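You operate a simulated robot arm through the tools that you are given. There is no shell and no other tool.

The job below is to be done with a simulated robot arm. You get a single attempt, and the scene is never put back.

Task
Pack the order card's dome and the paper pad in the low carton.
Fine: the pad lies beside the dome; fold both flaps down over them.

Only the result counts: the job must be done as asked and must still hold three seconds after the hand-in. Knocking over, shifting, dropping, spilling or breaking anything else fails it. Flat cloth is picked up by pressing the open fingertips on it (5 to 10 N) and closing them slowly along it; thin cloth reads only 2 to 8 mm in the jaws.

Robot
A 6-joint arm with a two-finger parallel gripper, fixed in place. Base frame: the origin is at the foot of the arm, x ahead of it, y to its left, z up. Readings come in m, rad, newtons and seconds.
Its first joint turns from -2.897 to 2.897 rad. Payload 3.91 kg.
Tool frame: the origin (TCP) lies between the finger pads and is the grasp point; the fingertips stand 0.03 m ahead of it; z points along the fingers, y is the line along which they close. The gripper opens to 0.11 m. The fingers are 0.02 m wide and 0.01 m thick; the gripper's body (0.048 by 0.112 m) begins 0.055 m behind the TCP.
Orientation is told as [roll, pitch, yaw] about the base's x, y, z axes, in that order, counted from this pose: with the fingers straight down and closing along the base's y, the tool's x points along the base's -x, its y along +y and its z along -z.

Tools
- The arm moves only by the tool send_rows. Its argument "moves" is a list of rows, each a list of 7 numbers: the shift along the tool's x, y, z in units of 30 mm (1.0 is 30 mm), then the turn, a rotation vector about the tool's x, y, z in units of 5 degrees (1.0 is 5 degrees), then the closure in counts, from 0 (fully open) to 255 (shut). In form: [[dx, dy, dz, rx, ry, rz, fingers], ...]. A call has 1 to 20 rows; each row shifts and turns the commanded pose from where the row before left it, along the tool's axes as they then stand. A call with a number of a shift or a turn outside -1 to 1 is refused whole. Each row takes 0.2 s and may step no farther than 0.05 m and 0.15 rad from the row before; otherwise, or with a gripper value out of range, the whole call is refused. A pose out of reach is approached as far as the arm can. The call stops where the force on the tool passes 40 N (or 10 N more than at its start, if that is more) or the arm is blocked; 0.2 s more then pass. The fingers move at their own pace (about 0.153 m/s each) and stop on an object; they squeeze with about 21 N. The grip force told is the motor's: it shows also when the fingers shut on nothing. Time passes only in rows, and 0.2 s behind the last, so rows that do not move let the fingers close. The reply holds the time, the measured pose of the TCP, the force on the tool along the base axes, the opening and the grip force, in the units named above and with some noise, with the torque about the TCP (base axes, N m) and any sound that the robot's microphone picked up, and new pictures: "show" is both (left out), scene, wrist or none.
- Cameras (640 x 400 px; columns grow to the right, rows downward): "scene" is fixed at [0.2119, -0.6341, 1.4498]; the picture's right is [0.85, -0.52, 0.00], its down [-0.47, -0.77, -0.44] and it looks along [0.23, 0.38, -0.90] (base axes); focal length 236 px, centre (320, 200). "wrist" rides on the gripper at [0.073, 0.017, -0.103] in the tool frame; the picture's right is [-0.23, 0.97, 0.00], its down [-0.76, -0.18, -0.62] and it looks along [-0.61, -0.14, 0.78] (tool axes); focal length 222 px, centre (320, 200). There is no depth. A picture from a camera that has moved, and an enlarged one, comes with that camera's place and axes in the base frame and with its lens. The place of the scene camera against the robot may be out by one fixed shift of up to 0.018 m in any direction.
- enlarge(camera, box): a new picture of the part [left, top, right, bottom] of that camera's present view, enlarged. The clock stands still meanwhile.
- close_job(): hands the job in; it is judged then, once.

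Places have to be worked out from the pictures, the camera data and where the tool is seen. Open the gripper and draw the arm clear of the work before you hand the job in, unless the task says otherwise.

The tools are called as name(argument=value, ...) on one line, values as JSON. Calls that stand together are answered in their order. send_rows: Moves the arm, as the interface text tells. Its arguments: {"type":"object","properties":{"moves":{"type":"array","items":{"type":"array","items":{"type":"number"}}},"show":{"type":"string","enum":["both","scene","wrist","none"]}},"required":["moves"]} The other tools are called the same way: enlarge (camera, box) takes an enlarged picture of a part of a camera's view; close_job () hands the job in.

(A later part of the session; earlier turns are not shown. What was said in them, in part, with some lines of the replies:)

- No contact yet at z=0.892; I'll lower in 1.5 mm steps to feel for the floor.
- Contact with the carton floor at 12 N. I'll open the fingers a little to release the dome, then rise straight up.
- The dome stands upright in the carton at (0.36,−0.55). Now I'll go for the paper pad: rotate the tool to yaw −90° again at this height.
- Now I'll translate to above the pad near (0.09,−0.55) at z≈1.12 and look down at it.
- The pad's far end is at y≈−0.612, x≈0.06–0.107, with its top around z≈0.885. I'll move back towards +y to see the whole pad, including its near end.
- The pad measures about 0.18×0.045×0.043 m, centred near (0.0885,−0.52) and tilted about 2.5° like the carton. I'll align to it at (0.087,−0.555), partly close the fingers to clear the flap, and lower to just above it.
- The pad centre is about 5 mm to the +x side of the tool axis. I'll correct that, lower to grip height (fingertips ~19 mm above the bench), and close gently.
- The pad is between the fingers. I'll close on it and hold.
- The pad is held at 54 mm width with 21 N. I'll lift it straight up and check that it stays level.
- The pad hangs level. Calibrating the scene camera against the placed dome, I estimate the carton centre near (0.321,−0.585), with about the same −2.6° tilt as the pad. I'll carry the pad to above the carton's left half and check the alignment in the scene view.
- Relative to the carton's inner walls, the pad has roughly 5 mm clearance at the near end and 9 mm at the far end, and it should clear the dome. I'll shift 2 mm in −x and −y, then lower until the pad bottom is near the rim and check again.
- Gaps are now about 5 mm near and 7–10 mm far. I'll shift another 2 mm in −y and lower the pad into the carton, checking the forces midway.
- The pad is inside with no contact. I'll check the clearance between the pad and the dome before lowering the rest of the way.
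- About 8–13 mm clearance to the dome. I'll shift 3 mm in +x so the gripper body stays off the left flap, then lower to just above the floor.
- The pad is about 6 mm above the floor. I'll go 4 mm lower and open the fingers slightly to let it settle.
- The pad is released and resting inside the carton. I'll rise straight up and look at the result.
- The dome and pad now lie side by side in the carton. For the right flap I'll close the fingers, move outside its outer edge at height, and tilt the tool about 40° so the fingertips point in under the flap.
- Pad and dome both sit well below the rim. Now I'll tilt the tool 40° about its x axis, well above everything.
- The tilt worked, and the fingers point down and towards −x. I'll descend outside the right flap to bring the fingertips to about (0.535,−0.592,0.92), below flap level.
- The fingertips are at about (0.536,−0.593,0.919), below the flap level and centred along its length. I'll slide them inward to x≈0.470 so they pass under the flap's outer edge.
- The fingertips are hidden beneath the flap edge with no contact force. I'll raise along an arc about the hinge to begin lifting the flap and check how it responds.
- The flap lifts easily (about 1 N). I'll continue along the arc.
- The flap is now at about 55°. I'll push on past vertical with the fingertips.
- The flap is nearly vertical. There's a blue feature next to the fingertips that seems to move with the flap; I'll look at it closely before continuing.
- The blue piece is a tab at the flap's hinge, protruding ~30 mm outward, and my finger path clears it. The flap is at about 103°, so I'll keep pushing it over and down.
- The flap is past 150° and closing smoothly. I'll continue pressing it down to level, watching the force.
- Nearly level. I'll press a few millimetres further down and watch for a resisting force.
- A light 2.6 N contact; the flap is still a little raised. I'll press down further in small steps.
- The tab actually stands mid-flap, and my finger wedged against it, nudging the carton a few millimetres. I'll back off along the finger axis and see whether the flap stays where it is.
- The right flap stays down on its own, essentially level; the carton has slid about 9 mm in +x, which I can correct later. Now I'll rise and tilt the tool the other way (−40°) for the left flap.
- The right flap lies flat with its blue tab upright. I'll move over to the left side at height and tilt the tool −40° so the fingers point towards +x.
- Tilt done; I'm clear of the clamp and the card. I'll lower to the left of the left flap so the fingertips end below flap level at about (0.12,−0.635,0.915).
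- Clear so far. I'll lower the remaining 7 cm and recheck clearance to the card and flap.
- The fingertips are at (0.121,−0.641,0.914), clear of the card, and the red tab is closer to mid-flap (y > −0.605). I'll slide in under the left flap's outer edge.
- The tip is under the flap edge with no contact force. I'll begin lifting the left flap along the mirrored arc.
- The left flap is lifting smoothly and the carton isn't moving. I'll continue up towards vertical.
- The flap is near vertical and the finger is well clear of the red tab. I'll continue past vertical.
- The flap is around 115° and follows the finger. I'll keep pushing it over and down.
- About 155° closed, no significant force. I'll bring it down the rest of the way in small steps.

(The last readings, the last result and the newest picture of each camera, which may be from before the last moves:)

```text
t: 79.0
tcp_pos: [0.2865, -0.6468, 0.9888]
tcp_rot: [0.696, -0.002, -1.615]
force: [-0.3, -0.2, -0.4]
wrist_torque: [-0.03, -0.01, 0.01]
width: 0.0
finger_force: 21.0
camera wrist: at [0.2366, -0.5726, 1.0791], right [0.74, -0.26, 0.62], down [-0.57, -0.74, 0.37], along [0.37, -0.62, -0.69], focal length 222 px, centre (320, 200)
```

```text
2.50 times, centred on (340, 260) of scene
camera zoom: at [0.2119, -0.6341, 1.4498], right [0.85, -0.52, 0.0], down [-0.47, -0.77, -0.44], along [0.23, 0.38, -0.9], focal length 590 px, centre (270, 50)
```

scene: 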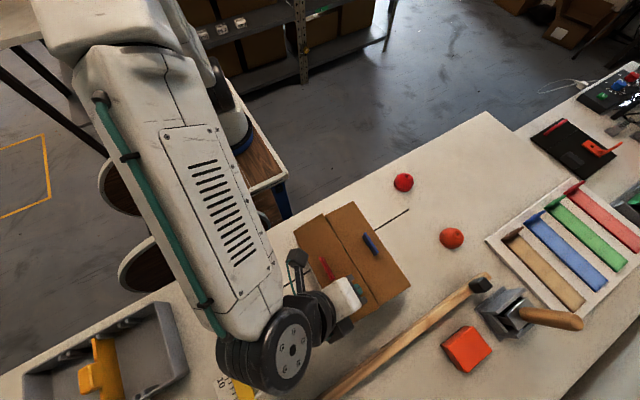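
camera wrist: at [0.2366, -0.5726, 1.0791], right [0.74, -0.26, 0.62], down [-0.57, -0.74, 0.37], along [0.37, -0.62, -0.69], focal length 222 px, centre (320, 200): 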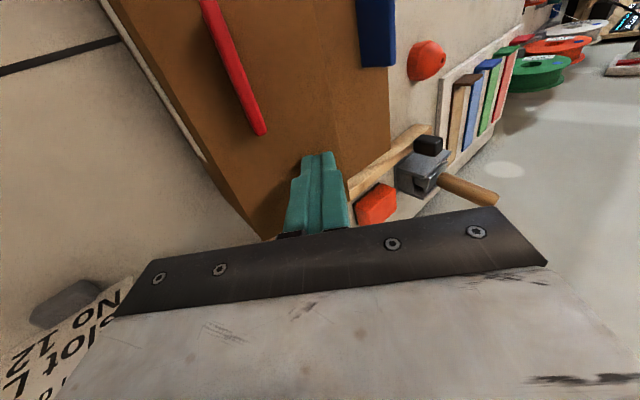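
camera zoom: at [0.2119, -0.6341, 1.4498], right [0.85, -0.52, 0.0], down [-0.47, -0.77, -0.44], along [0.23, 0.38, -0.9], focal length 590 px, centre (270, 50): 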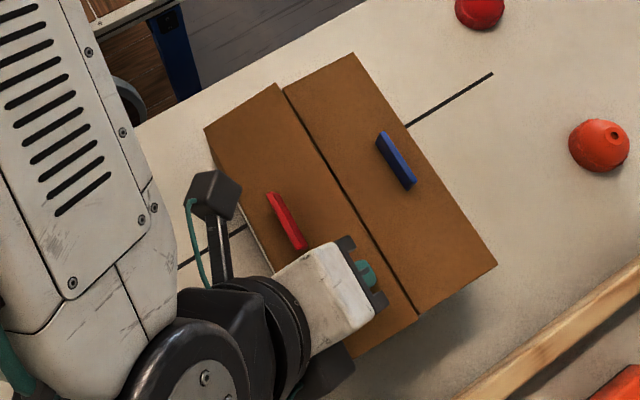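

The flaps now nearly meet. I'll press the left one down a few more millimetres and watch the force.

send_rows(moves=[[0, -0.065, 0.077, 0, 0, 0, 255], [0, -0.065, 0.077, 0, 0, 0, 255], [0, 0, 0, 0, 0, 0, 255]], show="scene")

enlarge(camera="scene", box=[240, 180, 440, 340])

```text
t: 79.8
tcp_pos: [0.2858, -0.6478, 0.9834]
tcp_rot: [0.696, -0.003, -1.616]
force: [0.3, -0.1, -0.6]
wrist_torque: [0.01, 0.02, 0.0]
width: 0.0
finger_force: 21.4
```

scene: 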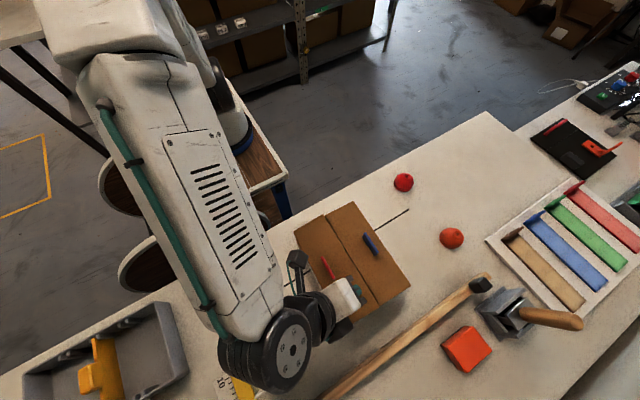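

```text
2.50 times, centred on (340, 260) of scene
camera zoom: at [0.2119, -0.6341, 1.4498], right [0.85, -0.52, 0.0], down [-0.47, -0.77, -0.44], along [0.23, 0.38, -0.9], focal length 590 px, centre (270, 50)
```

zoom: 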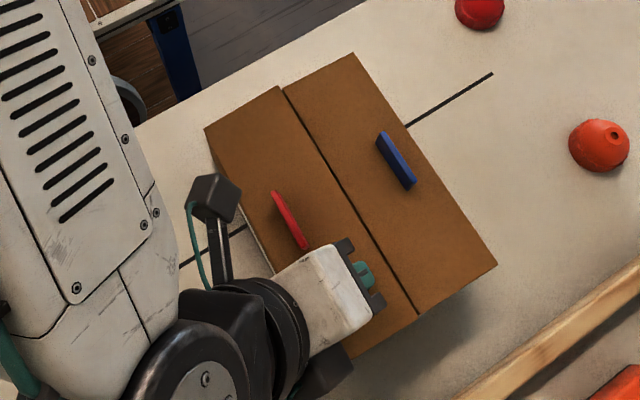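

Still no resistance at tip z≈0.960. I'll press another 4 mm.

send_rows(moves=[[0, -0.043, 0.051, 0, 0, 0, 255], [0, -0.043, 0.051, 0, 0, 0, 255], [0, 0, 0, 0, 0, 0, 255]], show="both")

enlarge(camera="scene", box=[240, 180, 440, 340])

```text
t: 80.6
tcp_pos: [0.2851, -0.6485, 0.9796]
tcp_rot: [0.695, -0.002, -1.616]
force: [-0.3, 0.8, -0.6]
wrist_torque: [0.0, -0.01, 0.02]
width: 0.0
finger_force: 20.7
camera wrist: at [0.2357, -0.5735, 1.0686], right [0.74, -0.26, 0.62], down [-0.57, -0.74, 0.37], along [0.37, -0.62, -0.69], focal length 222 px, centre (320, 200)
```

scene: 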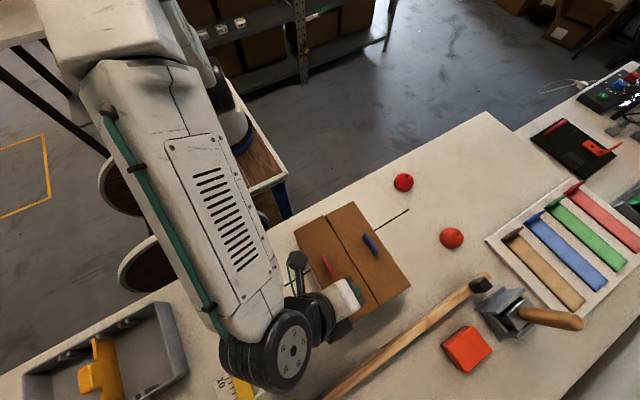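
wrist: 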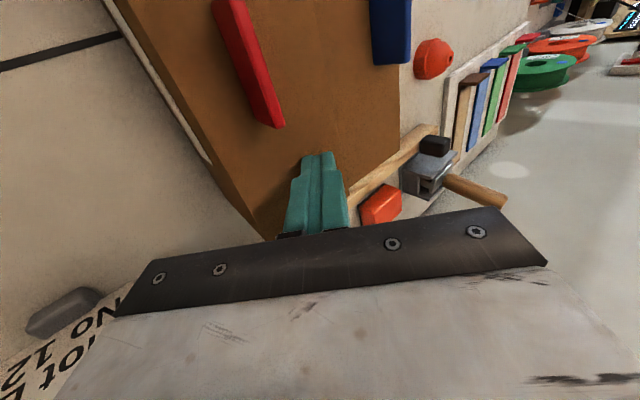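

```text
2.50 times, centred on (340, 260) of scene
camera zoom: at [0.2119, -0.6341, 1.4498], right [0.85, -0.52, 0.0], down [-0.47, -0.77, -0.44], along [0.23, 0.38, -0.9], focal length 590 px, centre (270, 50)
```

zoom: 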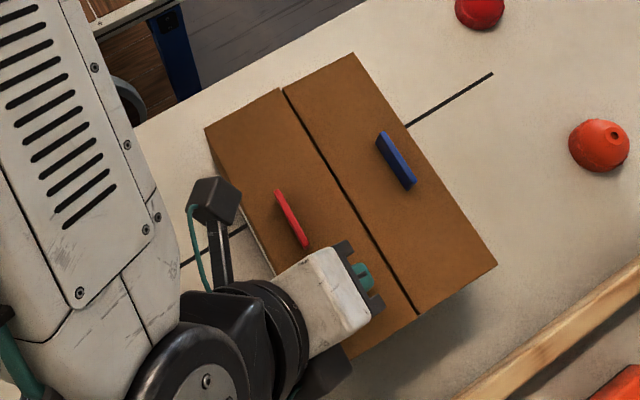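

The left flap looks level. I'll do one more small press to confirm that it's seated.

send_rows(moves=[[0, -0.032, 0.038, 0, 0, 0, 255], [0, -0.032, 0.038, 0, 0, 0, 255], [0, 0, 0, 0, 0, 0, 255]], show="scene")

enlarge(camera="scene", box=[270, 180, 430, 310])

```text
t: 81.4
tcp_pos: [0.2839, -0.6472, 0.9767]
tcp_rot: [0.697, -0.001, -1.616]
force: [0.2, 0.8, -0.9]
wrist_torque: [0.0, -0.02, 0.02]
width: 0.0
finger_force: 21.0
```

scene: 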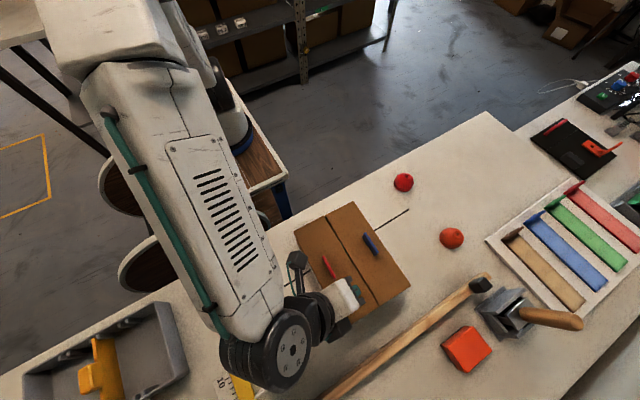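

```text
3.08 times, centred on (350, 245) of scene
camera zoom: at [0.2119, -0.6341, 1.4498], right [0.85, -0.52, 0.0], down [-0.47, -0.77, -0.44], along [0.23, 0.38, -0.9], focal length 726 px, centre (228, 62)
```

zoom: 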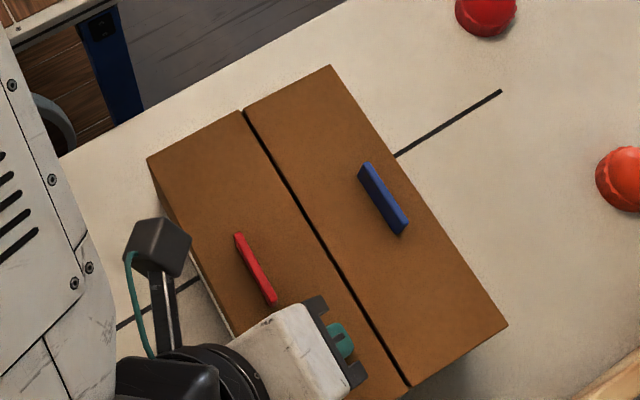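

The left flap is level within a degree or two. I'll withdraw along the finger axis and check that both flaps stay down.

send_rows(moves=[[0, 0, -0.4, 0, 0, 0, 255], [0, 0, -0.8, 0, 0, 0, 255], [0, 0, -1, 0, 0, 0, 255], [0, 0.4, -0.8, 0, 0, 0, 255], [0, 0.64, -0.766, 0, 0, 0, 255], [0, 0.64, -0.766, 0, 0, 0, 255], [0, 0.64, -0.766, 0, 0, 0, 255], [0, 0, 0, 0, 0, 0, 255]], show="both")

enlarge(camera="scene", box=[240, 170, 440, 350])

```text
t: 83.2
tcp_pos: [0.2371, -0.6463, 1.1438]
tcp_rot: [0.695, -0.001, -1.615]
force: [0.5, 0.9, 0.0]
wrist_torque: [0.03, -0.05, 0.02]
width: 0.0
finger_force: 21.3
camera wrist: at [0.1881, -0.5707, 1.2341], right [0.74, -0.26, 0.62], down [-0.57, -0.74, 0.37], along [0.37, -0.62, -0.69], focal length 222 px, centre (320, 200)
```

scene: 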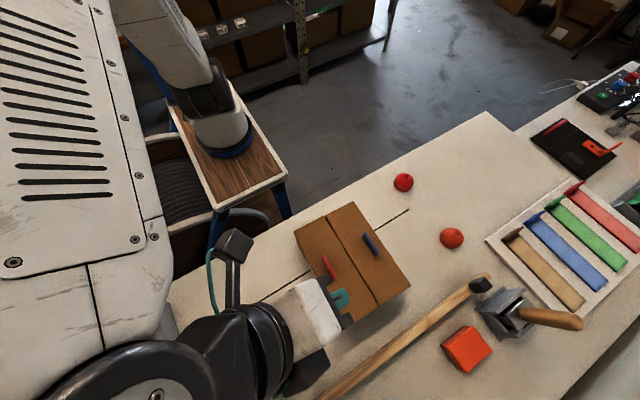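
wrist: 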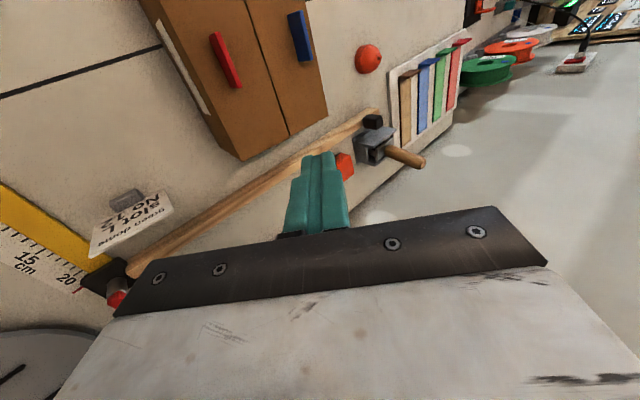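

```text
2.22 times, centred on (340, 260) of scene
camera zoom: at [0.2119, -0.6341, 1.4498], right [0.85, -0.52, 0.0], down [-0.47, -0.77, -0.44], along [0.23, 0.38, -0.9], focal length 524 px, centre (276, 67)
```

zoom: 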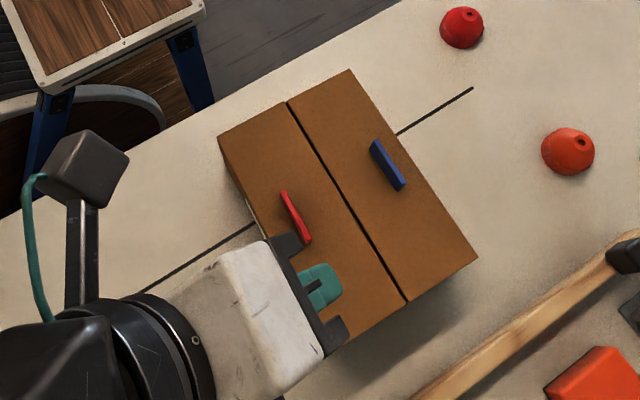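

Both flaps remain down after release. I'll bring the tool back to vertical and take a closer look at the closed carton.

send_rows(moves=[[0, 0, 0, 1, 0, 0, 255], [0, 0, 0, 1, 0, 0, 255], [0, 0, 0, 1, 0, 0, 255], [0, 0, 0, 1, 0, 0, 255], [0, 0, 0, 1, 0, 0, 255], [0, 0, 0, 1, 0, 0, 255], [0, 0, 0, 1, 0, 0, 255], [0, 0, 0, 1, 0, 0, 255], [1, 0.3, 0, 0, 0, 0, 255], [1, 0.3, 0, 0, 0, 0, 255], [1, 0.3, 0, 0, 0, 0, 255], [1, 0.3, 0, 0, 0, 0, 255], [0, 0, 0, 0, 0, 0, 255]], show="both")

enlarge(camera="wrist", box=[180, 0, 500, 220])

enlarge(camera="scene", box=[240, 170, 440, 350])

```text
t: 86.0
tcp_pos: [0.2792, -0.5273, 1.1419]
tcp_rot: [-0.001, -0.002, -1.617]
force: [-0.1, 0.1, -0.6]
wrist_torque: [-0.01, 0.03, 0.01]
width: 0.0
finger_force: 20.6
camera wrist: at [0.2991, -0.4531, 1.2456], right [0.96, -0.27, 0.0], down [-0.21, -0.75, 0.62], along [-0.17, -0.6, -0.78], focal length 222 px, centre (320, 200)
```

scene: 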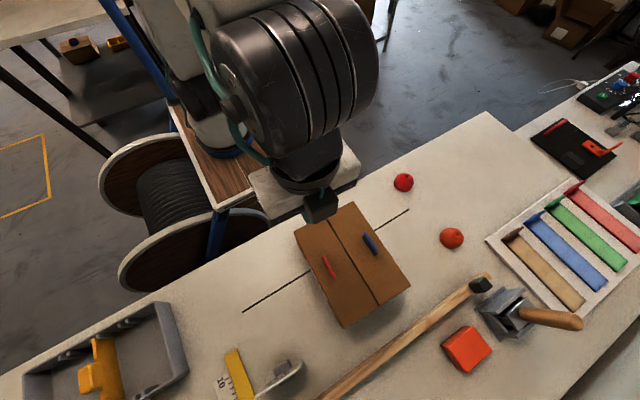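
wrist: 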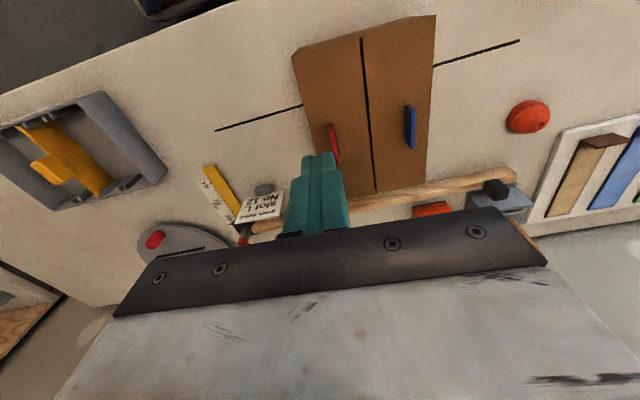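

```text
1.82 times, centred on (340, 110) of wrist
camera zoom: at [0.2991, -0.4531, 1.2456], right [0.96, -0.27, 0.0], down [-0.21, -0.75, 0.62], along [-0.17, -0.6, -0.78], focal length 404 px, centre (284, 364)
```

zoom: 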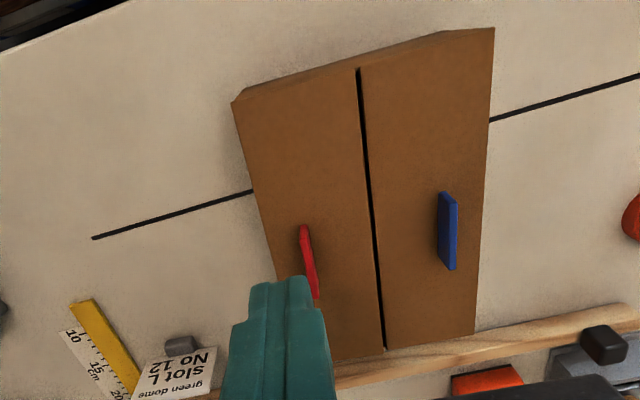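

```text
2.22 times, centred on (340, 260) of scene
camera zoom: at [0.2119, -0.6341, 1.4498], right [0.85, -0.52, 0.0], down [-0.47, -0.77, -0.44], along [0.23, 0.38, -0.9], focal length 524 px, centre (276, 67)
```

zoom: 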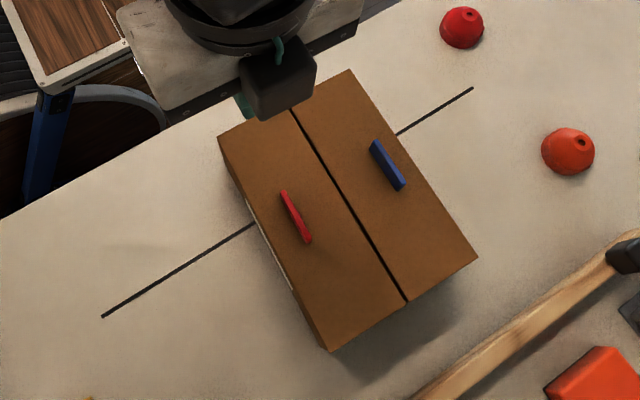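

The carton looks properly closed with a straight seam. To make sure both free edges are seated, I'll bring the closed fingertips down vertically onto the seam at about (0.332,−0.58) and press lightly.

send_rows(moves=[[-0.835, 0.915, 0, 0, 0, 0, 255], [-0.835, 0.915, 0, 0, 0, 0, 255], [0, 0, 1, 0, 0, 0, 255], [0, 0, 1, 0, 0, 0, 255], [0, 0, 1, 0, 0, 0, 255], [0, 0, 1, 0, 0, 0, 255], [0, 0, 0.5, 0, 0, 0, 255], [0, 0, 0, 0, 0, 0, 255]], show="both")

enlarge(camera="wrist", box=[180, 0, 480, 220])

```text
t: 87.8
tcp_pos: [0.3312, -0.5808, 1.0088]
tcp_rot: [-0.003, -0.002, -1.617]
force: [-0.3, -0.2, -0.2]
wrist_torque: [0.01, 0.01, -0.01]
width: 0.0
finger_force: 21.1
camera wrist: at [0.352, -0.5074, 1.1115], right [0.96, -0.27, 0.0], down [-0.21, -0.75, 0.62], along [-0.17, -0.6, -0.78], focal length 222 px, centre (320, 200)
```

scene: 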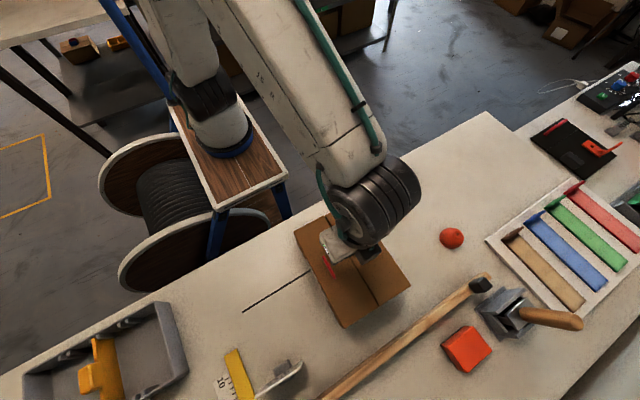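
wrist: 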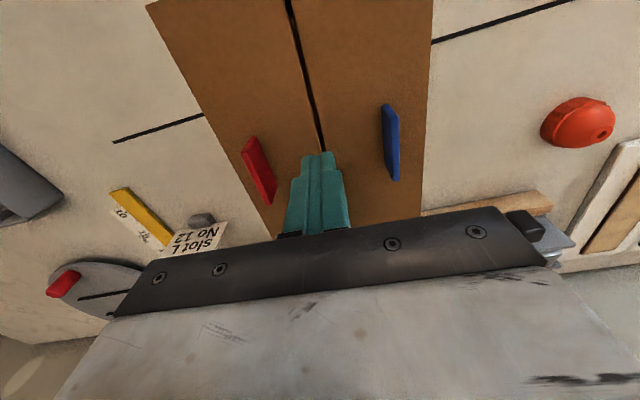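

```text
1.82 times, centred on (330, 110) of wrist
camera zoom: at [0.352, -0.5074, 1.1115], right [0.96, -0.27, 0.0], down [-0.21, -0.75, 0.62], along [-0.17, -0.6, -0.78], focal length 404 px, centre (302, 364)
```

zoom: 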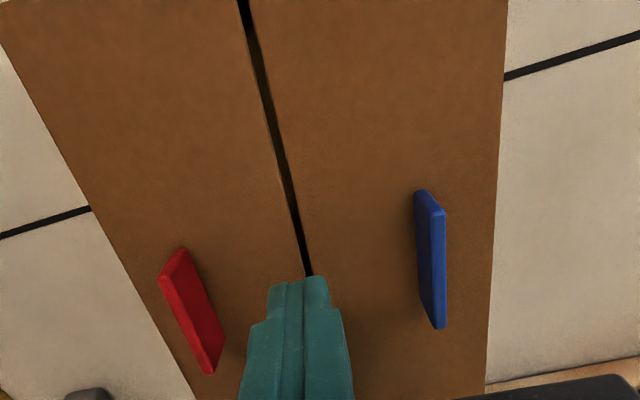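

The seam is about 3 mm to the +x side of the fingertip. I'll correct that and press down in small steps.

send_rows(moves=[[0, 0.1, 0, 0, 0, 0, 255], [0, 0, 0.3, 0, 0, 0, 255], [0, 0, 0.2, 0, 0, 0, 255], [0, 0, 0.07, 0, 0, 0, 255], [0, 0, 0, 0, 0, 0, 255]], show="none")

```text
t: 89.0
tcp_pos: [0.3336, -0.5799, 0.9896]
tcp_rot: [-0.002, -0.002, -1.616]
force: [-0.1, -0.3, 0.5]
wrist_torque: [-0.01, 0.01, 0.04]
width: 0.0
finger_force: 20.9
```

No contact yet at tip z≈0.960. I'll continue in 2 mm steps.

send_rows(moves=[[0, 0, 0.07, 0, 0, 0, 255], [0, 0, 0.07, 0, 0, 0, 255], [0, 0, 0, 0, 0, 0, 255]], show="wrist")

enlarge(camera="wrist", box=[180, 0, 480, 220])

```text
t: 89.8
tcp_pos: [0.3332, -0.5799, 0.9867]
tcp_rot: [-0.001, -0.002, -1.616]
force: [0.2, 1.3, 0.6]
wrist_torque: [0.04, -0.01, 0.0]
width: 0.0
finger_force: 20.8
camera wrist: at [0.3546, -0.5075, 1.0896], right [0.96, -0.27, 0.0], down [-0.21, -0.75, 0.62], along [-0.17, -0.6, -0.78], focal length 222 px, centre (320, 200)
```

wrist: 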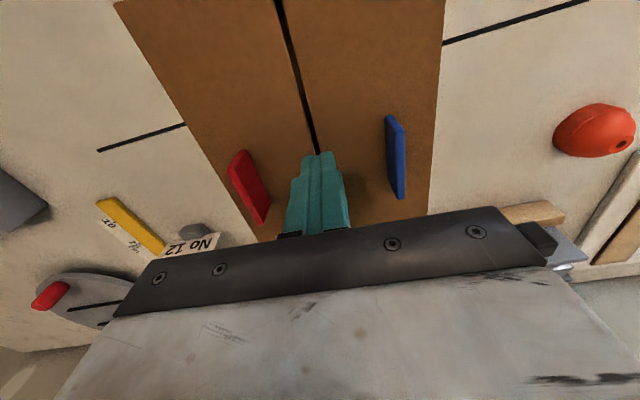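

```text
1.82 times, centred on (330, 110) of wrist
camera zoom: at [0.3546, -0.5075, 1.0896], right [0.96, -0.27, 0.0], down [-0.21, -0.75, 0.62], along [-0.17, -0.6, -0.78], focal length 404 px, centre (302, 364)
```

zoom: 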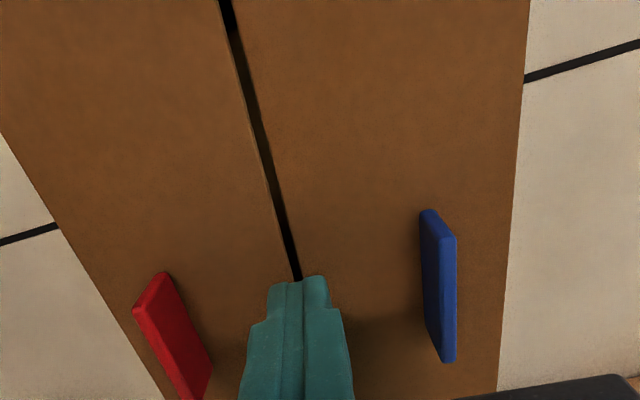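

Tip z≈0.957, nearly touching. Two more 2 mm steps.

send_rows(moves=[[0, 0, 0.06, 0, 0, 0, 255], [0, 0, 0.06, 0, 0, 0, 255], [0, 0, 0, 0, 0, 0, 255]], show="none")

```text
t: 90.6
tcp_pos: [0.3328, -0.5803, 0.9824]
tcp_rot: [-0.002, -0.003, -1.616]
force: [-0.3, 0.1, 0.1]
wrist_torque: [0.03, -0.02, 0.0]
width: 0.0003
finger_force: 21.0
```

Still free at tip z≈0.952; the rim may be nearer z≈0.95. I'll continue carefully.

send_rows(moves=[[0, 0, 0.05, 0, 0, 0, 255], [0, 0, 0.05, 0, 0, 0, 255], [0, 0, 0, 0, 0, 0, 255]], show="wrist")

enlarge(camera="wrist", box=[180, 0, 480, 220])

```text
t: 91.4
tcp_pos: [0.3338, -0.5798, 0.9802]
tcp_rot: [-0.002, -0.004, -1.615]
force: [0.8, 0.1, -1.1]
wrist_torque: [0.01, -0.03, -0.01]
width: 0.0002
finger_force: 20.6
camera wrist: at [0.3547, -0.5075, 1.0828], right [0.96, -0.27, 0.0], down [-0.21, -0.75, 0.62], along [-0.17, -0.6, -0.78], focal length 222 px, centre (320, 200)
```

wrist: 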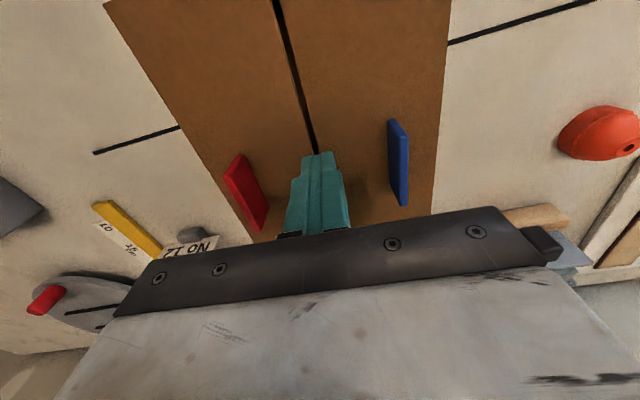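

```text
1.82 times, centred on (330, 110) of wrist
camera zoom: at [0.3547, -0.5075, 1.0828], right [0.96, -0.27, 0.0], down [-0.21, -0.75, 0.62], along [-0.17, -0.6, -0.78], focal length 404 px, centre (302, 364)
```

zoom: 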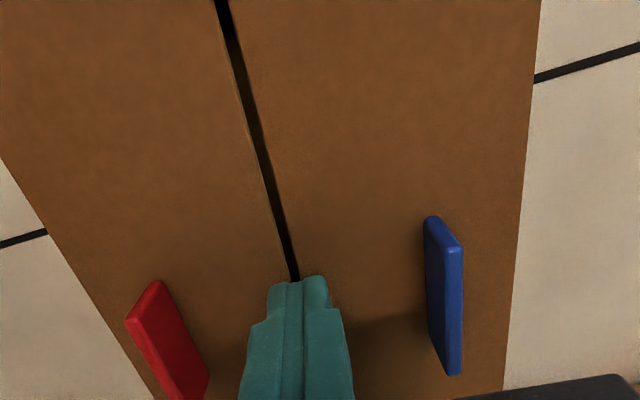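

Tip z≈0.950 and the shadow shows we're just above. Continuing with 1.5 mm steps.

send_rows(moves=[[0, 0, 0.05, 0, 0, 0, 255], [0, 0, 0.05, 0, 0, 0, 255], [0, 0, 0, 0, 0, 0, 255]], show="none")

```text
t: 92.2
tcp_pos: [0.3339, -0.5799, 0.9767]
tcp_rot: [-0.002, -0.002, -1.618]
force: [-0.4, 0.1, 0.2]
wrist_torque: [-0.02, -0.01, 0.01]
width: 0.0
finger_force: 20.9
```

Still no reaction at tip z≈0.947. I'll look at whether the flaps are moving with the finger before going any further.

enlarge(camera="scene", box=[280, 180, 430, 340])

enlarge(camera="wrist", box=[240, 60, 420, 200])

```text
2.50 times, centred on (355, 260) of scene
camera zoom: at [0.2119, -0.6341, 1.4498], right [0.85, -0.52, 0.0], down [-0.47, -0.77, -0.44], along [0.23, 0.38, -0.9], focal length 590 px, centre (232, 50)
```

zoom: 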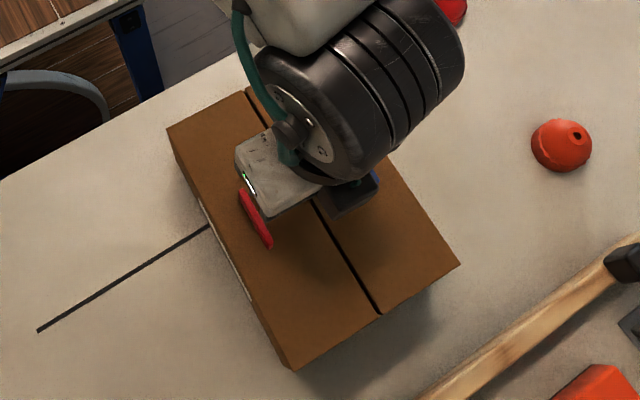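

```text
2.86 times, centred on (330, 130) of wrist
camera zoom: at [0.3545, -0.508, 1.0795], right [0.96, -0.27, 0.0], down [-0.21, -0.75, 0.62], along [-0.17, -0.6, -0.78], focal length 635 px, centre (291, 400)
```

zoom: 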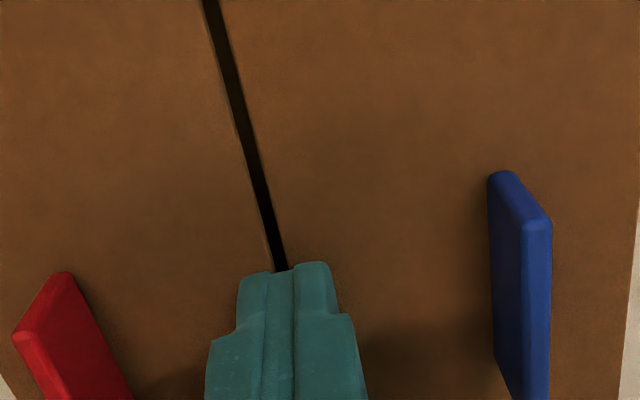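

No visible deformation. I'll press two more 1.5 mm steps to find contact.

send_rows(moves=[[0, 0, 0.05, 0, 0, 0, 255], [0, 0, 0.05, 0, 0, 0, 255], [0, 0, 0, 0, 0, 0, 255]], show="wrist")

enlarge(camera="wrist", box=[240, 60, 420, 200])

```text
t: 93.0
tcp_pos: [0.3326, -0.5805, 0.9745]
tcp_rot: [0.0, -0.003, -1.616]
force: [-1.3, -1.3, 10.9]
wrist_torque: [0.01, 0.06, 0.05]
width: 0.0
finger_force: 21.2
camera wrist: at [0.3541, -0.5079, 1.0774], right [0.96, -0.27, 0.0], down [-0.21, -0.75, 0.63], along [-0.17, -0.6, -0.78], focal length 222 px, centre (320, 200)
```

wrist: 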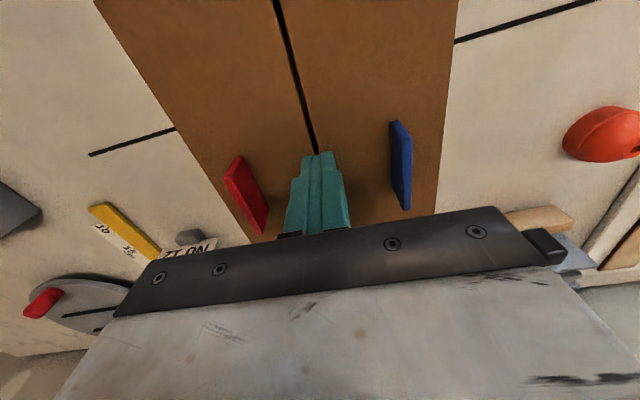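

```text
2.86 times, centred on (330, 130) of wrist
camera zoom: at [0.3541, -0.5079, 1.0774], right [0.96, -0.27, 0.0], down [-0.21, -0.75, 0.63], along [-0.17, -0.6, -0.78], focal length 635 px, centre (291, 400)
```

zoom: 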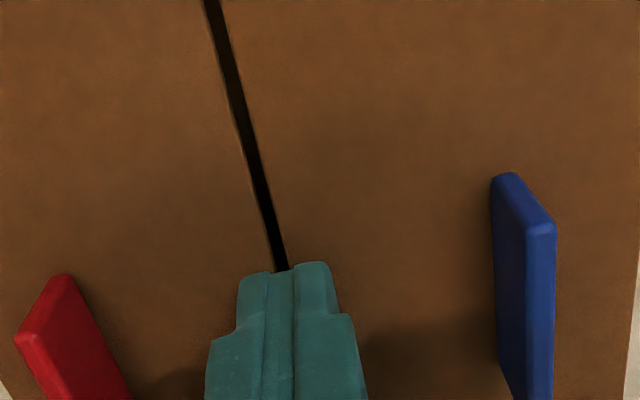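

Firm contact at 11 N with both free edges seated, so the flaps are fully down. I'll withdraw upward and move away for a clear view.

send_rows(moves=[[0, 0, -0.5, 0, 0, 0, 255], [0, 0, -1, 0, 0, 0, 255], [0, 0, -1, 0, 0, 0, 255], [0, 0, -1, 0, 0, 0, 255], [0, 0, -1, 0, 0, 0, 255], [0, 0, -1, 0, 0, 0, 255], [0, 1, -0.5, 0, 0, 0, 255], [0, 1, 0, 0, 0, 0, 255], [0, 1, 0, 0, 0, 0, 255], [0, 1, 0, 0, 0, 0, 255], [0, 1, 0, 0, 0, 0, 255], [0, 1, 0, 0, 0, 0, 255], [0, 1, 0, 0, 0, 0, 255], [0, 1, 0, 0, 0, 0, 255]], show="both")

enlarge(camera="scene", box=[240, 160, 500, 360])

```text
t: 96.0
tcp_pos: [0.572, -0.5919, 1.1532]
tcp_rot: [-0.002, -0.003, -1.614]
force: [-0.1, -0.4, 0.1]
wrist_torque: [0.01, -0.04, 0.0]
width: 0.0
finger_force: 21.1
camera wrist: at [0.5939, -0.5189, 1.2562], right [0.96, -0.27, 0.0], down [-0.21, -0.75, 0.62], along [-0.17, -0.6, -0.78], focal length 222 px, centre (320, 200)
```

scene: 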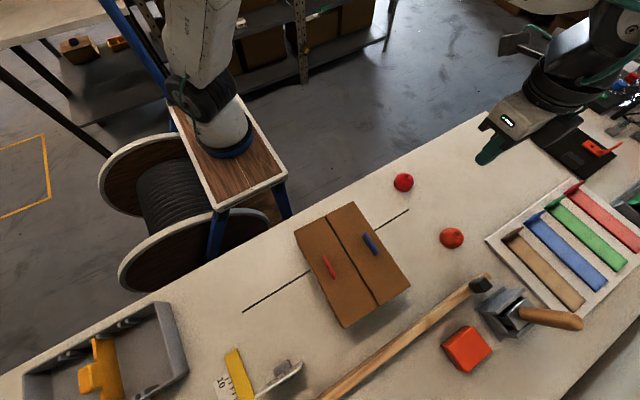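
wrist: 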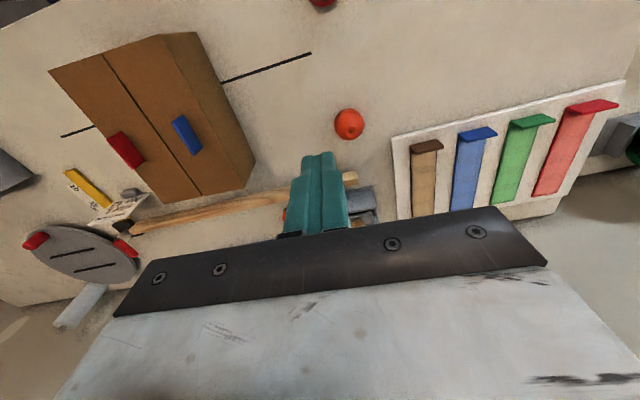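

```text
2.00 times, centred on (370, 260) of scene
camera zoom: at [0.2119, -0.6341, 1.4498], right [0.85, -0.52, 0.0], down [-0.47, -0.77, -0.44], along [0.23, 0.38, -0.9], focal length 472 px, centre (220, 80)
```

zoom: 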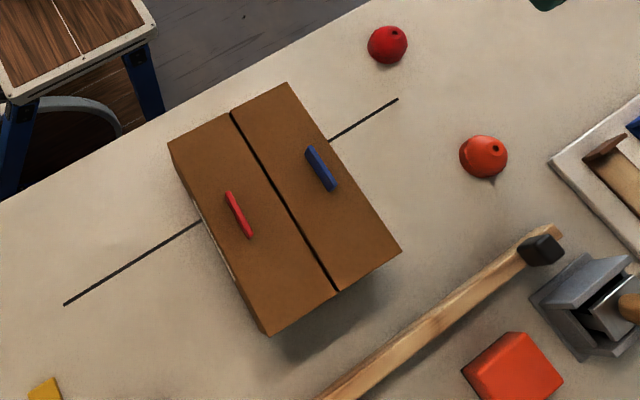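

Both flaps are flat and everything else is in place, but compared with the first picture the carton sits about 12 mm too far in +x. I'll nudge it back gently by pushing low on its right wall: tilt 20°, go down beside it, then check.

send_rows(moves=[[0, 0, 0, 1, 0, 0, 255], [0, 0, 0, 1, 0, 0, 255], [0, 0, 0, 1, 0, 0, 255], [0, 0, 0, 1, 0, 0, 255], [0, -0.94, 0.343, 0, 0, 0, 255], [0, -0.94, 0.343, 0, 0, 0, 255], [0, -0.94, 0.343, 0, 0, 0, 255], [0, 0.358, 0.985, 0, 0, 0, 255], [0, 0.358, 0.985, 0, 0, 0, 255], [0, 0.358, 0.985, 0, 0, 0, 255], [0, 0.358, 0.985, 0, 0, 0, 255], [0, 0.358, 0.985, 0, 0, 0, 255], [0, 0.358, 0.985, 0, 0, 0, 255], [0, 0.358, 0.985, 0, 0, 0, 255], [0, 0, 0, 0, 0, 0, 255]], show="both")

enlarge(camera="scene", box=[280, 170, 480, 330])

enlarge(camera="wrist", box=[140, 0, 480, 230])

```text
t: 99.2
tcp_pos: [0.4817, -0.5856, 0.9342]
tcp_rot: [-0.351, -0.002, -1.617]
force: [0.2, 0.3, 0.3]
wrist_torque: [0.0, 0.0, -0.02]
width: 0.0002
finger_force: 21.2
camera wrist: at [0.5378, -0.5153, 1.0252], right [0.9, -0.27, -0.33], down [0.01, -0.76, 0.65], along [-0.43, -0.59, -0.69], focal length 222 px, centre (320, 200)
```

scene: 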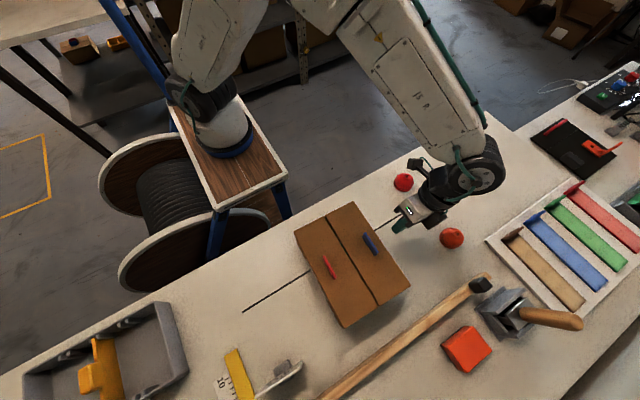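
wrist: 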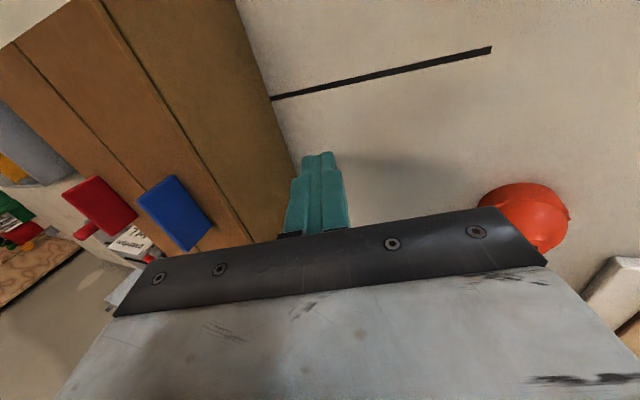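

```text
2.50 times, centred on (380, 250) of scene
camera zoom: at [0.2119, -0.6341, 1.4498], right [0.85, -0.52, 0.0], down [-0.47, -0.77, -0.44], along [0.23, 0.38, -0.9], focal length 590 px, centre (170, 75)
```

zoom: 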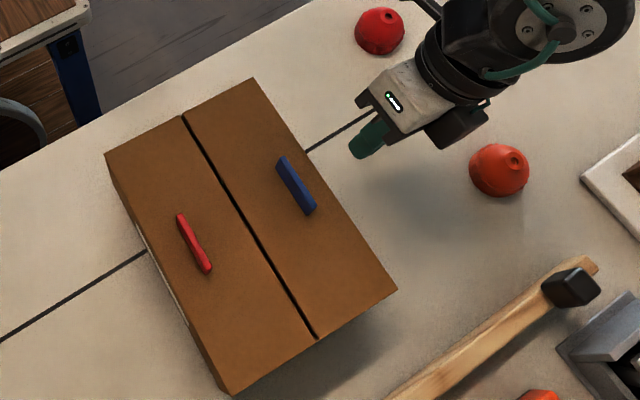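

```text
1.74 times, centred on (310, 115) of wrist
camera zoom: at [0.5378, -0.5153, 1.0252], right [0.9, -0.27, -0.33], down [0.01, -0.76, 0.65], along [-0.43, -0.59, -0.69], focal length 386 px, centre (337, 348)
```

zoom: 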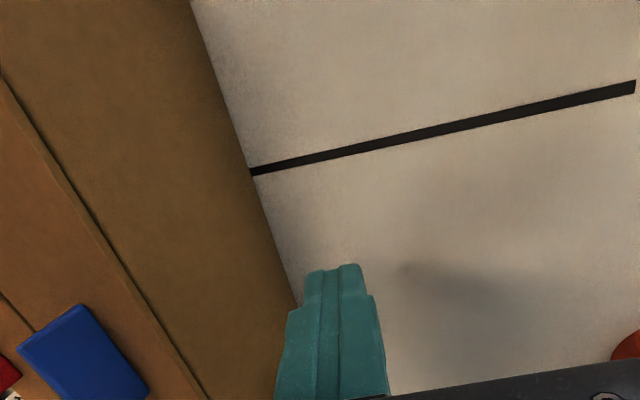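

The tip is at (0.472,−0.585,0.906), beside the right wall. I'll move in −x to just short of the wall, then push in small steps.

send_rows(moves=[[-0.031, -0.626, 0.228, 0, 0, 0, 255], [-0.031, -0.626, 0.228, 0, 0, 0, 255], [0, 0, 0, 0, 0, 0, 255]], show="wrist")

enlarge(camera="scene", box=[280, 170, 480, 330])

```text
t: 100.0
tcp_pos: [0.4425, -0.5855, 0.9353]
tcp_rot: [-0.349, -0.002, -1.617]
force: [-0.7, -0.3, 0.0]
wrist_torque: [0.02, -0.03, -0.01]
width: 0.0001
finger_force: 21.7
camera wrist: at [0.4975, -0.5149, 1.0249], right [0.9, -0.27, -0.33], down [0.01, -0.76, 0.65], along [-0.43, -0.59, -0.68], focal length 222 px, centre (320, 200)
```

wrist: 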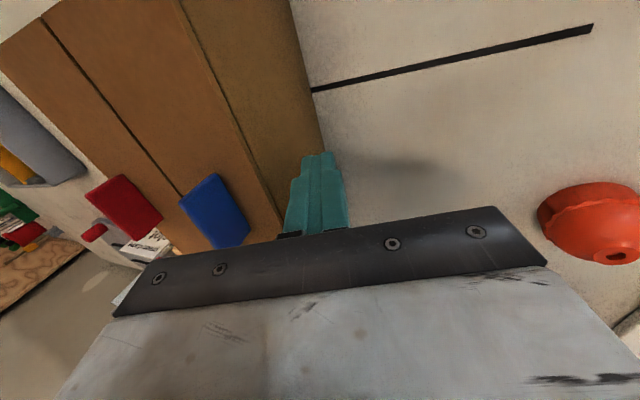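

```text
2.50 times, centred on (380, 250) of scene
camera zoom: at [0.2119, -0.6341, 1.4498], right [0.85, -0.52, 0.0], down [-0.47, -0.77, -0.44], along [0.23, 0.38, -0.9], focal length 590 px, centre (170, 75)
```

zoom: 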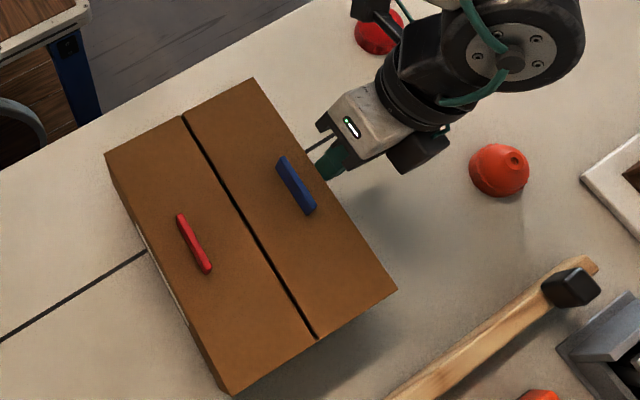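

Not in contact yet (tip x≈0.432). I'll advance in 4 mm steps, watching the force and the carton.

send_rows(moves=[[-0.006, -0.125, 0.046, 0, 0, 0, 255], [-0.006, -0.125, 0.046, 0, 0, 0, 255], [0, 0, 0, 0, 0, 0, 255]], show="none")

enlarge(camera="scene", box=[280, 170, 480, 330])

```text
t: 100.8
tcp_pos: [0.4342, -0.5864, 0.9334]
tcp_rot: [-0.35, 0.0, -1.614]
force: [0.9, 0.0, 0.2]
wrist_torque: [-0.01, -0.02, 0.02]
width: 0.0002
finger_force: 20.6
```

```text
2.50 times, centred on (380, 250) of scene
camera zoom: at [0.2119, -0.6341, 1.4498], right [0.85, -0.52, 0.0], down [-0.47, -0.77, -0.44], along [0.23, 0.38, -0.9], focal length 590 px, centre (170, 75)
```

zoom: 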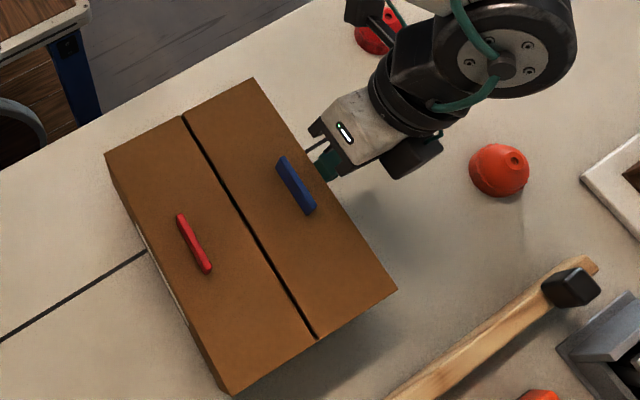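

Carton hasn't moved yet (tip x≈0.424). Continuing with another 6 mm.

send_rows(moves=[[-0.005, -0.094, 0.034, 0, 0, 0, 255], [-0.005, -0.094, 0.034, 0, 0, 0, 255], [0, 0, 0, 0, 0, 0, 255]], show="none")

enlarge(camera="scene", box=[280, 170, 480, 330])

```text
t: 101.6
tcp_pos: [0.4297, -0.5866, 0.9336]
tcp_rot: [-0.351, -0.002, -1.616]
force: [0.5, -0.7, 0.7]
wrist_torque: [0.02, 0.0, -0.04]
width: 0.0
finger_force: 21.0
```

```text
2.50 times, centred on (380, 250) of scene
camera zoom: at [0.2119, -0.6341, 1.4498], right [0.85, -0.52, 0.0], down [-0.47, -0.77, -0.44], along [0.23, 0.38, -0.9], focal length 590 px, centre (170, 75)
```

zoom: 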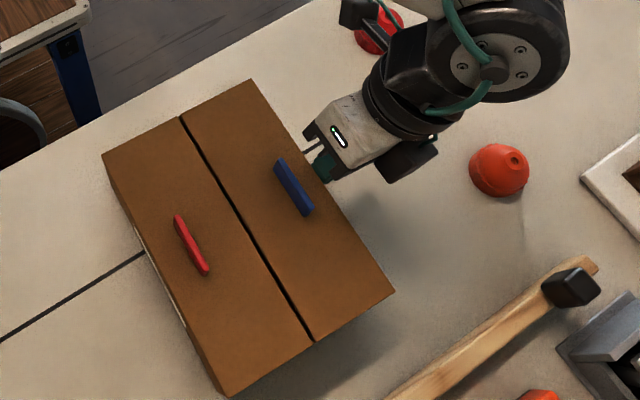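

The carton is sliding back gently with negligible force (about 2.5 mm so far). I'll continue about 9 mm more.

send_rows(moves=[[-0.005, -0.094, 0.034, 0, 0, 0, 255], [-0.005, -0.094, 0.034, 0, 0, 0, 255], [-0.004, -0.08, 0.03, 0, 0, 0, 255], [0, 0, 0, 0, 0, 0, 255]], show="wrist")

enlarge(camera="scene", box=[280, 170, 480, 330])

```text
t: 102.6
tcp_pos: [0.4198, -0.5869, 0.9339]
tcp_rot: [-0.351, -0.001, -1.616]
force: [0.9, 0.3, -0.1]
wrist_torque: [-0.02, 0.0, 0.04]
width: 0.0002
finger_force: 20.7
camera wrist: at [0.4752, -0.5156, 1.0245], right [0.9, -0.27, -0.33], down [0.01, -0.76, 0.65], along [-0.43, -0.59, -0.69], focal length 222 px, centre (320, 200)
```

wrist: 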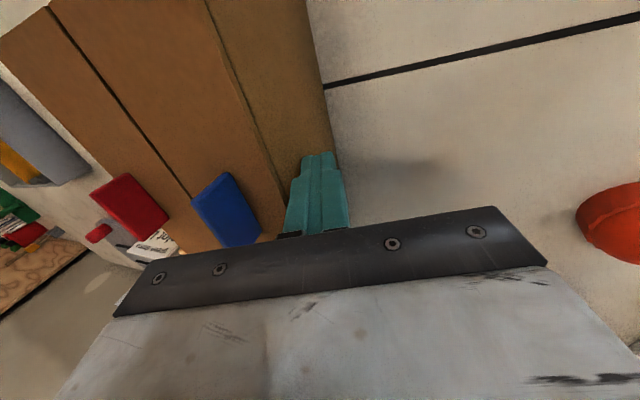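

```text
2.50 times, centred on (380, 250) of scene
camera zoom: at [0.2119, -0.6341, 1.4498], right [0.85, -0.52, 0.0], down [-0.47, -0.77, -0.44], along [0.23, 0.38, -0.9], focal length 590 px, centre (170, 75)
```

zoom: 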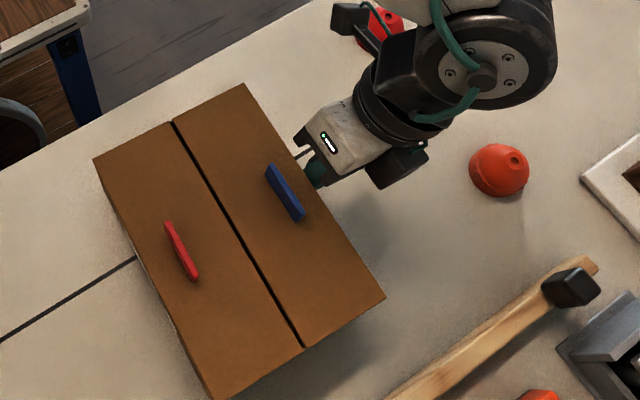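

The carton is back at its original spot to within a millimetre or two, with the flaps still closed. I'll back away in +x and then rise clear.

send_rows(moves=[[0.026, 0.52, -0.19, 0, 0, 0, 255], [0.026, 0.52, -0.19, 0, 0, 0, 255], [0.026, 0.52, -0.19, 0, 0, 0, 255], [0, -0.358, -0.985, 0, 0, 0, 255], [0, -0.358, -0.985, 0, 0, 0, 255], [0, -0.358, -0.985, 0, 0, 0, 255], [0, -0.358, -0.985, 0, 0, 0, 255], [0, -0.358, -0.985, 0, 0, 0, 255], [0, -0.358, -0.985, 0, 0, 0, 255], [0, -0.358, -0.985, 0, 0, 0, 255], [0, 0, 0, -1, 0, 0, 255], [0, 0, 0, -1, 0, 0, 255], [0, 0, 0, -1, 0, 0, 255], [0, 0, 0, -1, 0, 0, 255], [0, 0, 0, 0, 0, 0, 255]], show="both")

enlarge(camera="scene", box=[240, 160, 500, 360])

enlarge(camera="wrist", box=[0, 0, 340, 230])

```text
t: 105.8
tcp_pos: [0.4704, -0.586, 1.1536]
tcp_rot: [-0.002, -0.002, -1.616]
force: [-1.0, 0.4, -0.3]
wrist_torque: [0.0, 0.0, 0.0]
width: 0.0
finger_force: 21.2
camera wrist: at [0.4917, -0.5139, 1.2563], right [0.96, -0.27, 0.0], down [-0.21, -0.75, 0.62], along [-0.17, -0.6, -0.78], focal length 222 px, centre (320, 200)
```

scene: 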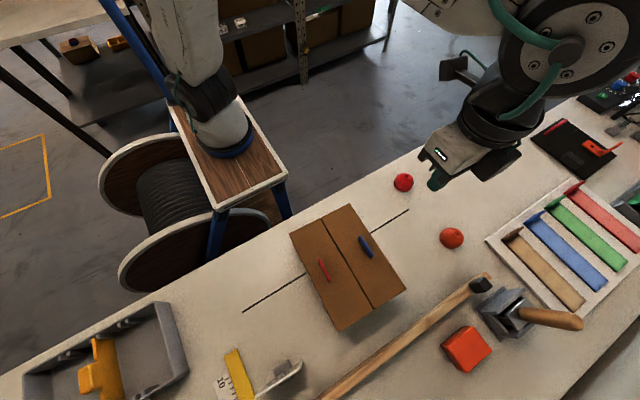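
wrist: 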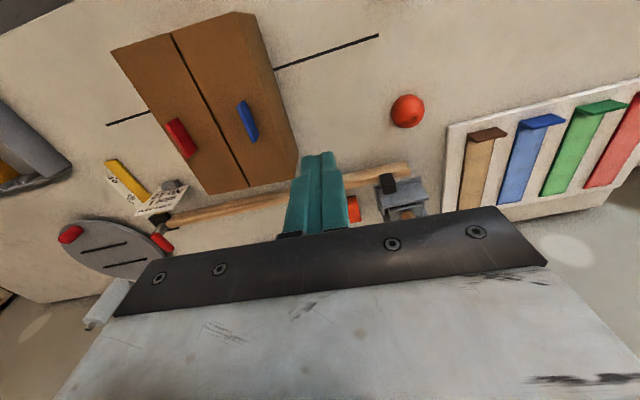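

```text
2.00 times, centred on (370, 260) of scene
camera zoom: at [0.2119, -0.6341, 1.4498], right [0.85, -0.52, 0.0], down [-0.47, -0.77, -0.44], along [0.23, 0.38, -0.9], focal length 472 px, centre (220, 80)
```

zoom: 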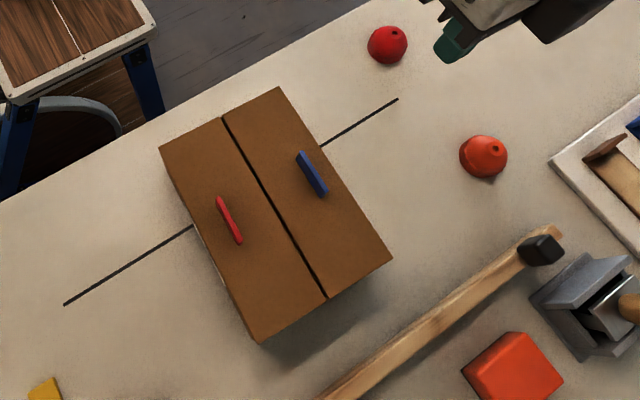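

```text
1.74 times, centred on (170, 115) of wrist
camera zoom: at [0.4917, -0.5139, 1.2563], right [0.96, -0.27, 0.0], down [-0.21, -0.75, 0.62], along [-0.17, -0.6, -0.78], focal length 386 px, centre (581, 348)
```

zoom: 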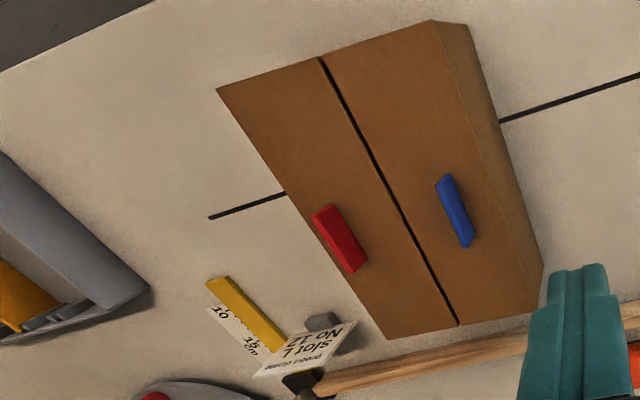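

The carton corners match the original picture to about 2 mm, both flaps are closed, and the other objects are unmoved. I'll open the gripper and draw the arm up and back from the work.

send_rows(moves=[[0, 0, -0.5, 0, 0, 0, 128], [0.5, 0, -0.8, 0, 0, 0, 0], [1, 0, -0.3, 0, 0, 0, 0], [1, 0, 0, 0, 0, 0, 0], [1, 0, 0, 0, 0, 0, 0], [1, 0, 0, 0, 0, 0, 0], [1, 0, 0, 0, 0, 0, 0], [0, 0, 0, 0, 0, 0, 0], [0, 0, 0, 0, 0, 0, 0], [0, 0, 0, 0, 0, 0, 0]], show="both")

enlarge(camera="scene", box=[240, 160, 500, 360])

```text
t: 108.0
tcp_pos: [0.4787, -0.421, 1.2019]
tcp_rot: [-0.001, -0.001, -1.617]
force: [0.0, -0.4, 0.2]
wrist_torque: [-0.02, -0.01, -0.04]
width: 0.1098
finger_force: 0.0
camera wrist: at [0.4996, -0.3489, 1.3054], right [0.96, -0.27, 0.0], down [-0.21, -0.75, 0.62], along [-0.17, -0.6, -0.78], focal length 222 px, centre (320, 200)
```

scene: 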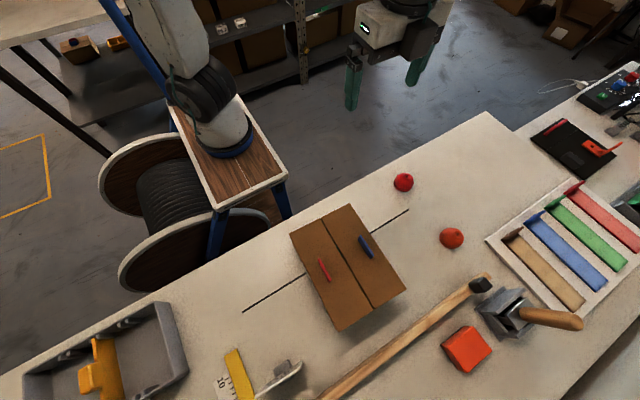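
wrist: 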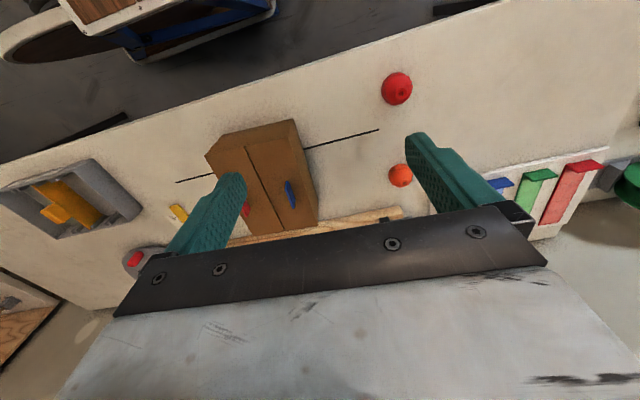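

```text
2.00 times, centred on (370, 260) of scene
camera zoom: at [0.2119, -0.6341, 1.4498], right [0.85, -0.52, 0.0], down [-0.47, -0.77, -0.44], along [0.23, 0.38, -0.9], focal length 472 px, centre (220, 80)
```

zoom: 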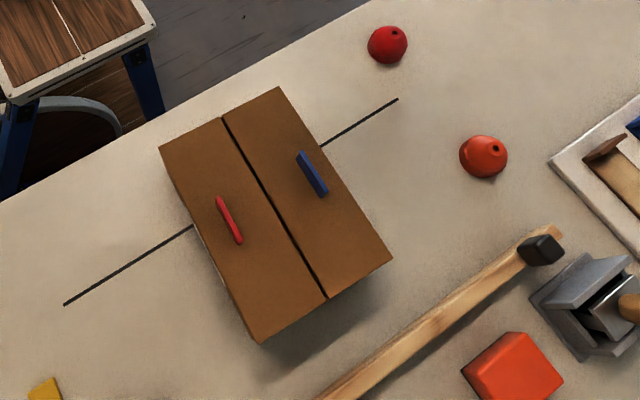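

The carton is closed with the green dome and the paper pad inside, both flaps hold, the gripper is open and the arm is clear. I'm handing the job in.

close_job()

```text
The job is handed in.
```

The order card named the green dome. I packed it in the low carton with the paper pad lying beside it, folded both flaps down, and handed the job in.

- **Contents:** the dome stands upright and the pad lay next to it with a small gap. That was the last clear view before the flaps covered them.
- **Flaps:** I pressed on the seam with about 11 N and both flaps were seated. They stayed down after I let go.
- **Carton moved:** while I folded the right flap, my finger caught on its tab and pushed the carton about 12 mm in +x. I pushed it back from the right wall. In the pictures its corners now match the start to about 2 mm.
- **Everything else:** nothing else looked moved or knocked over in the final views.
- **Slot line on the card:** the card also read "slot L, No 12". I took that as not part of this task and did not place the dome by it.
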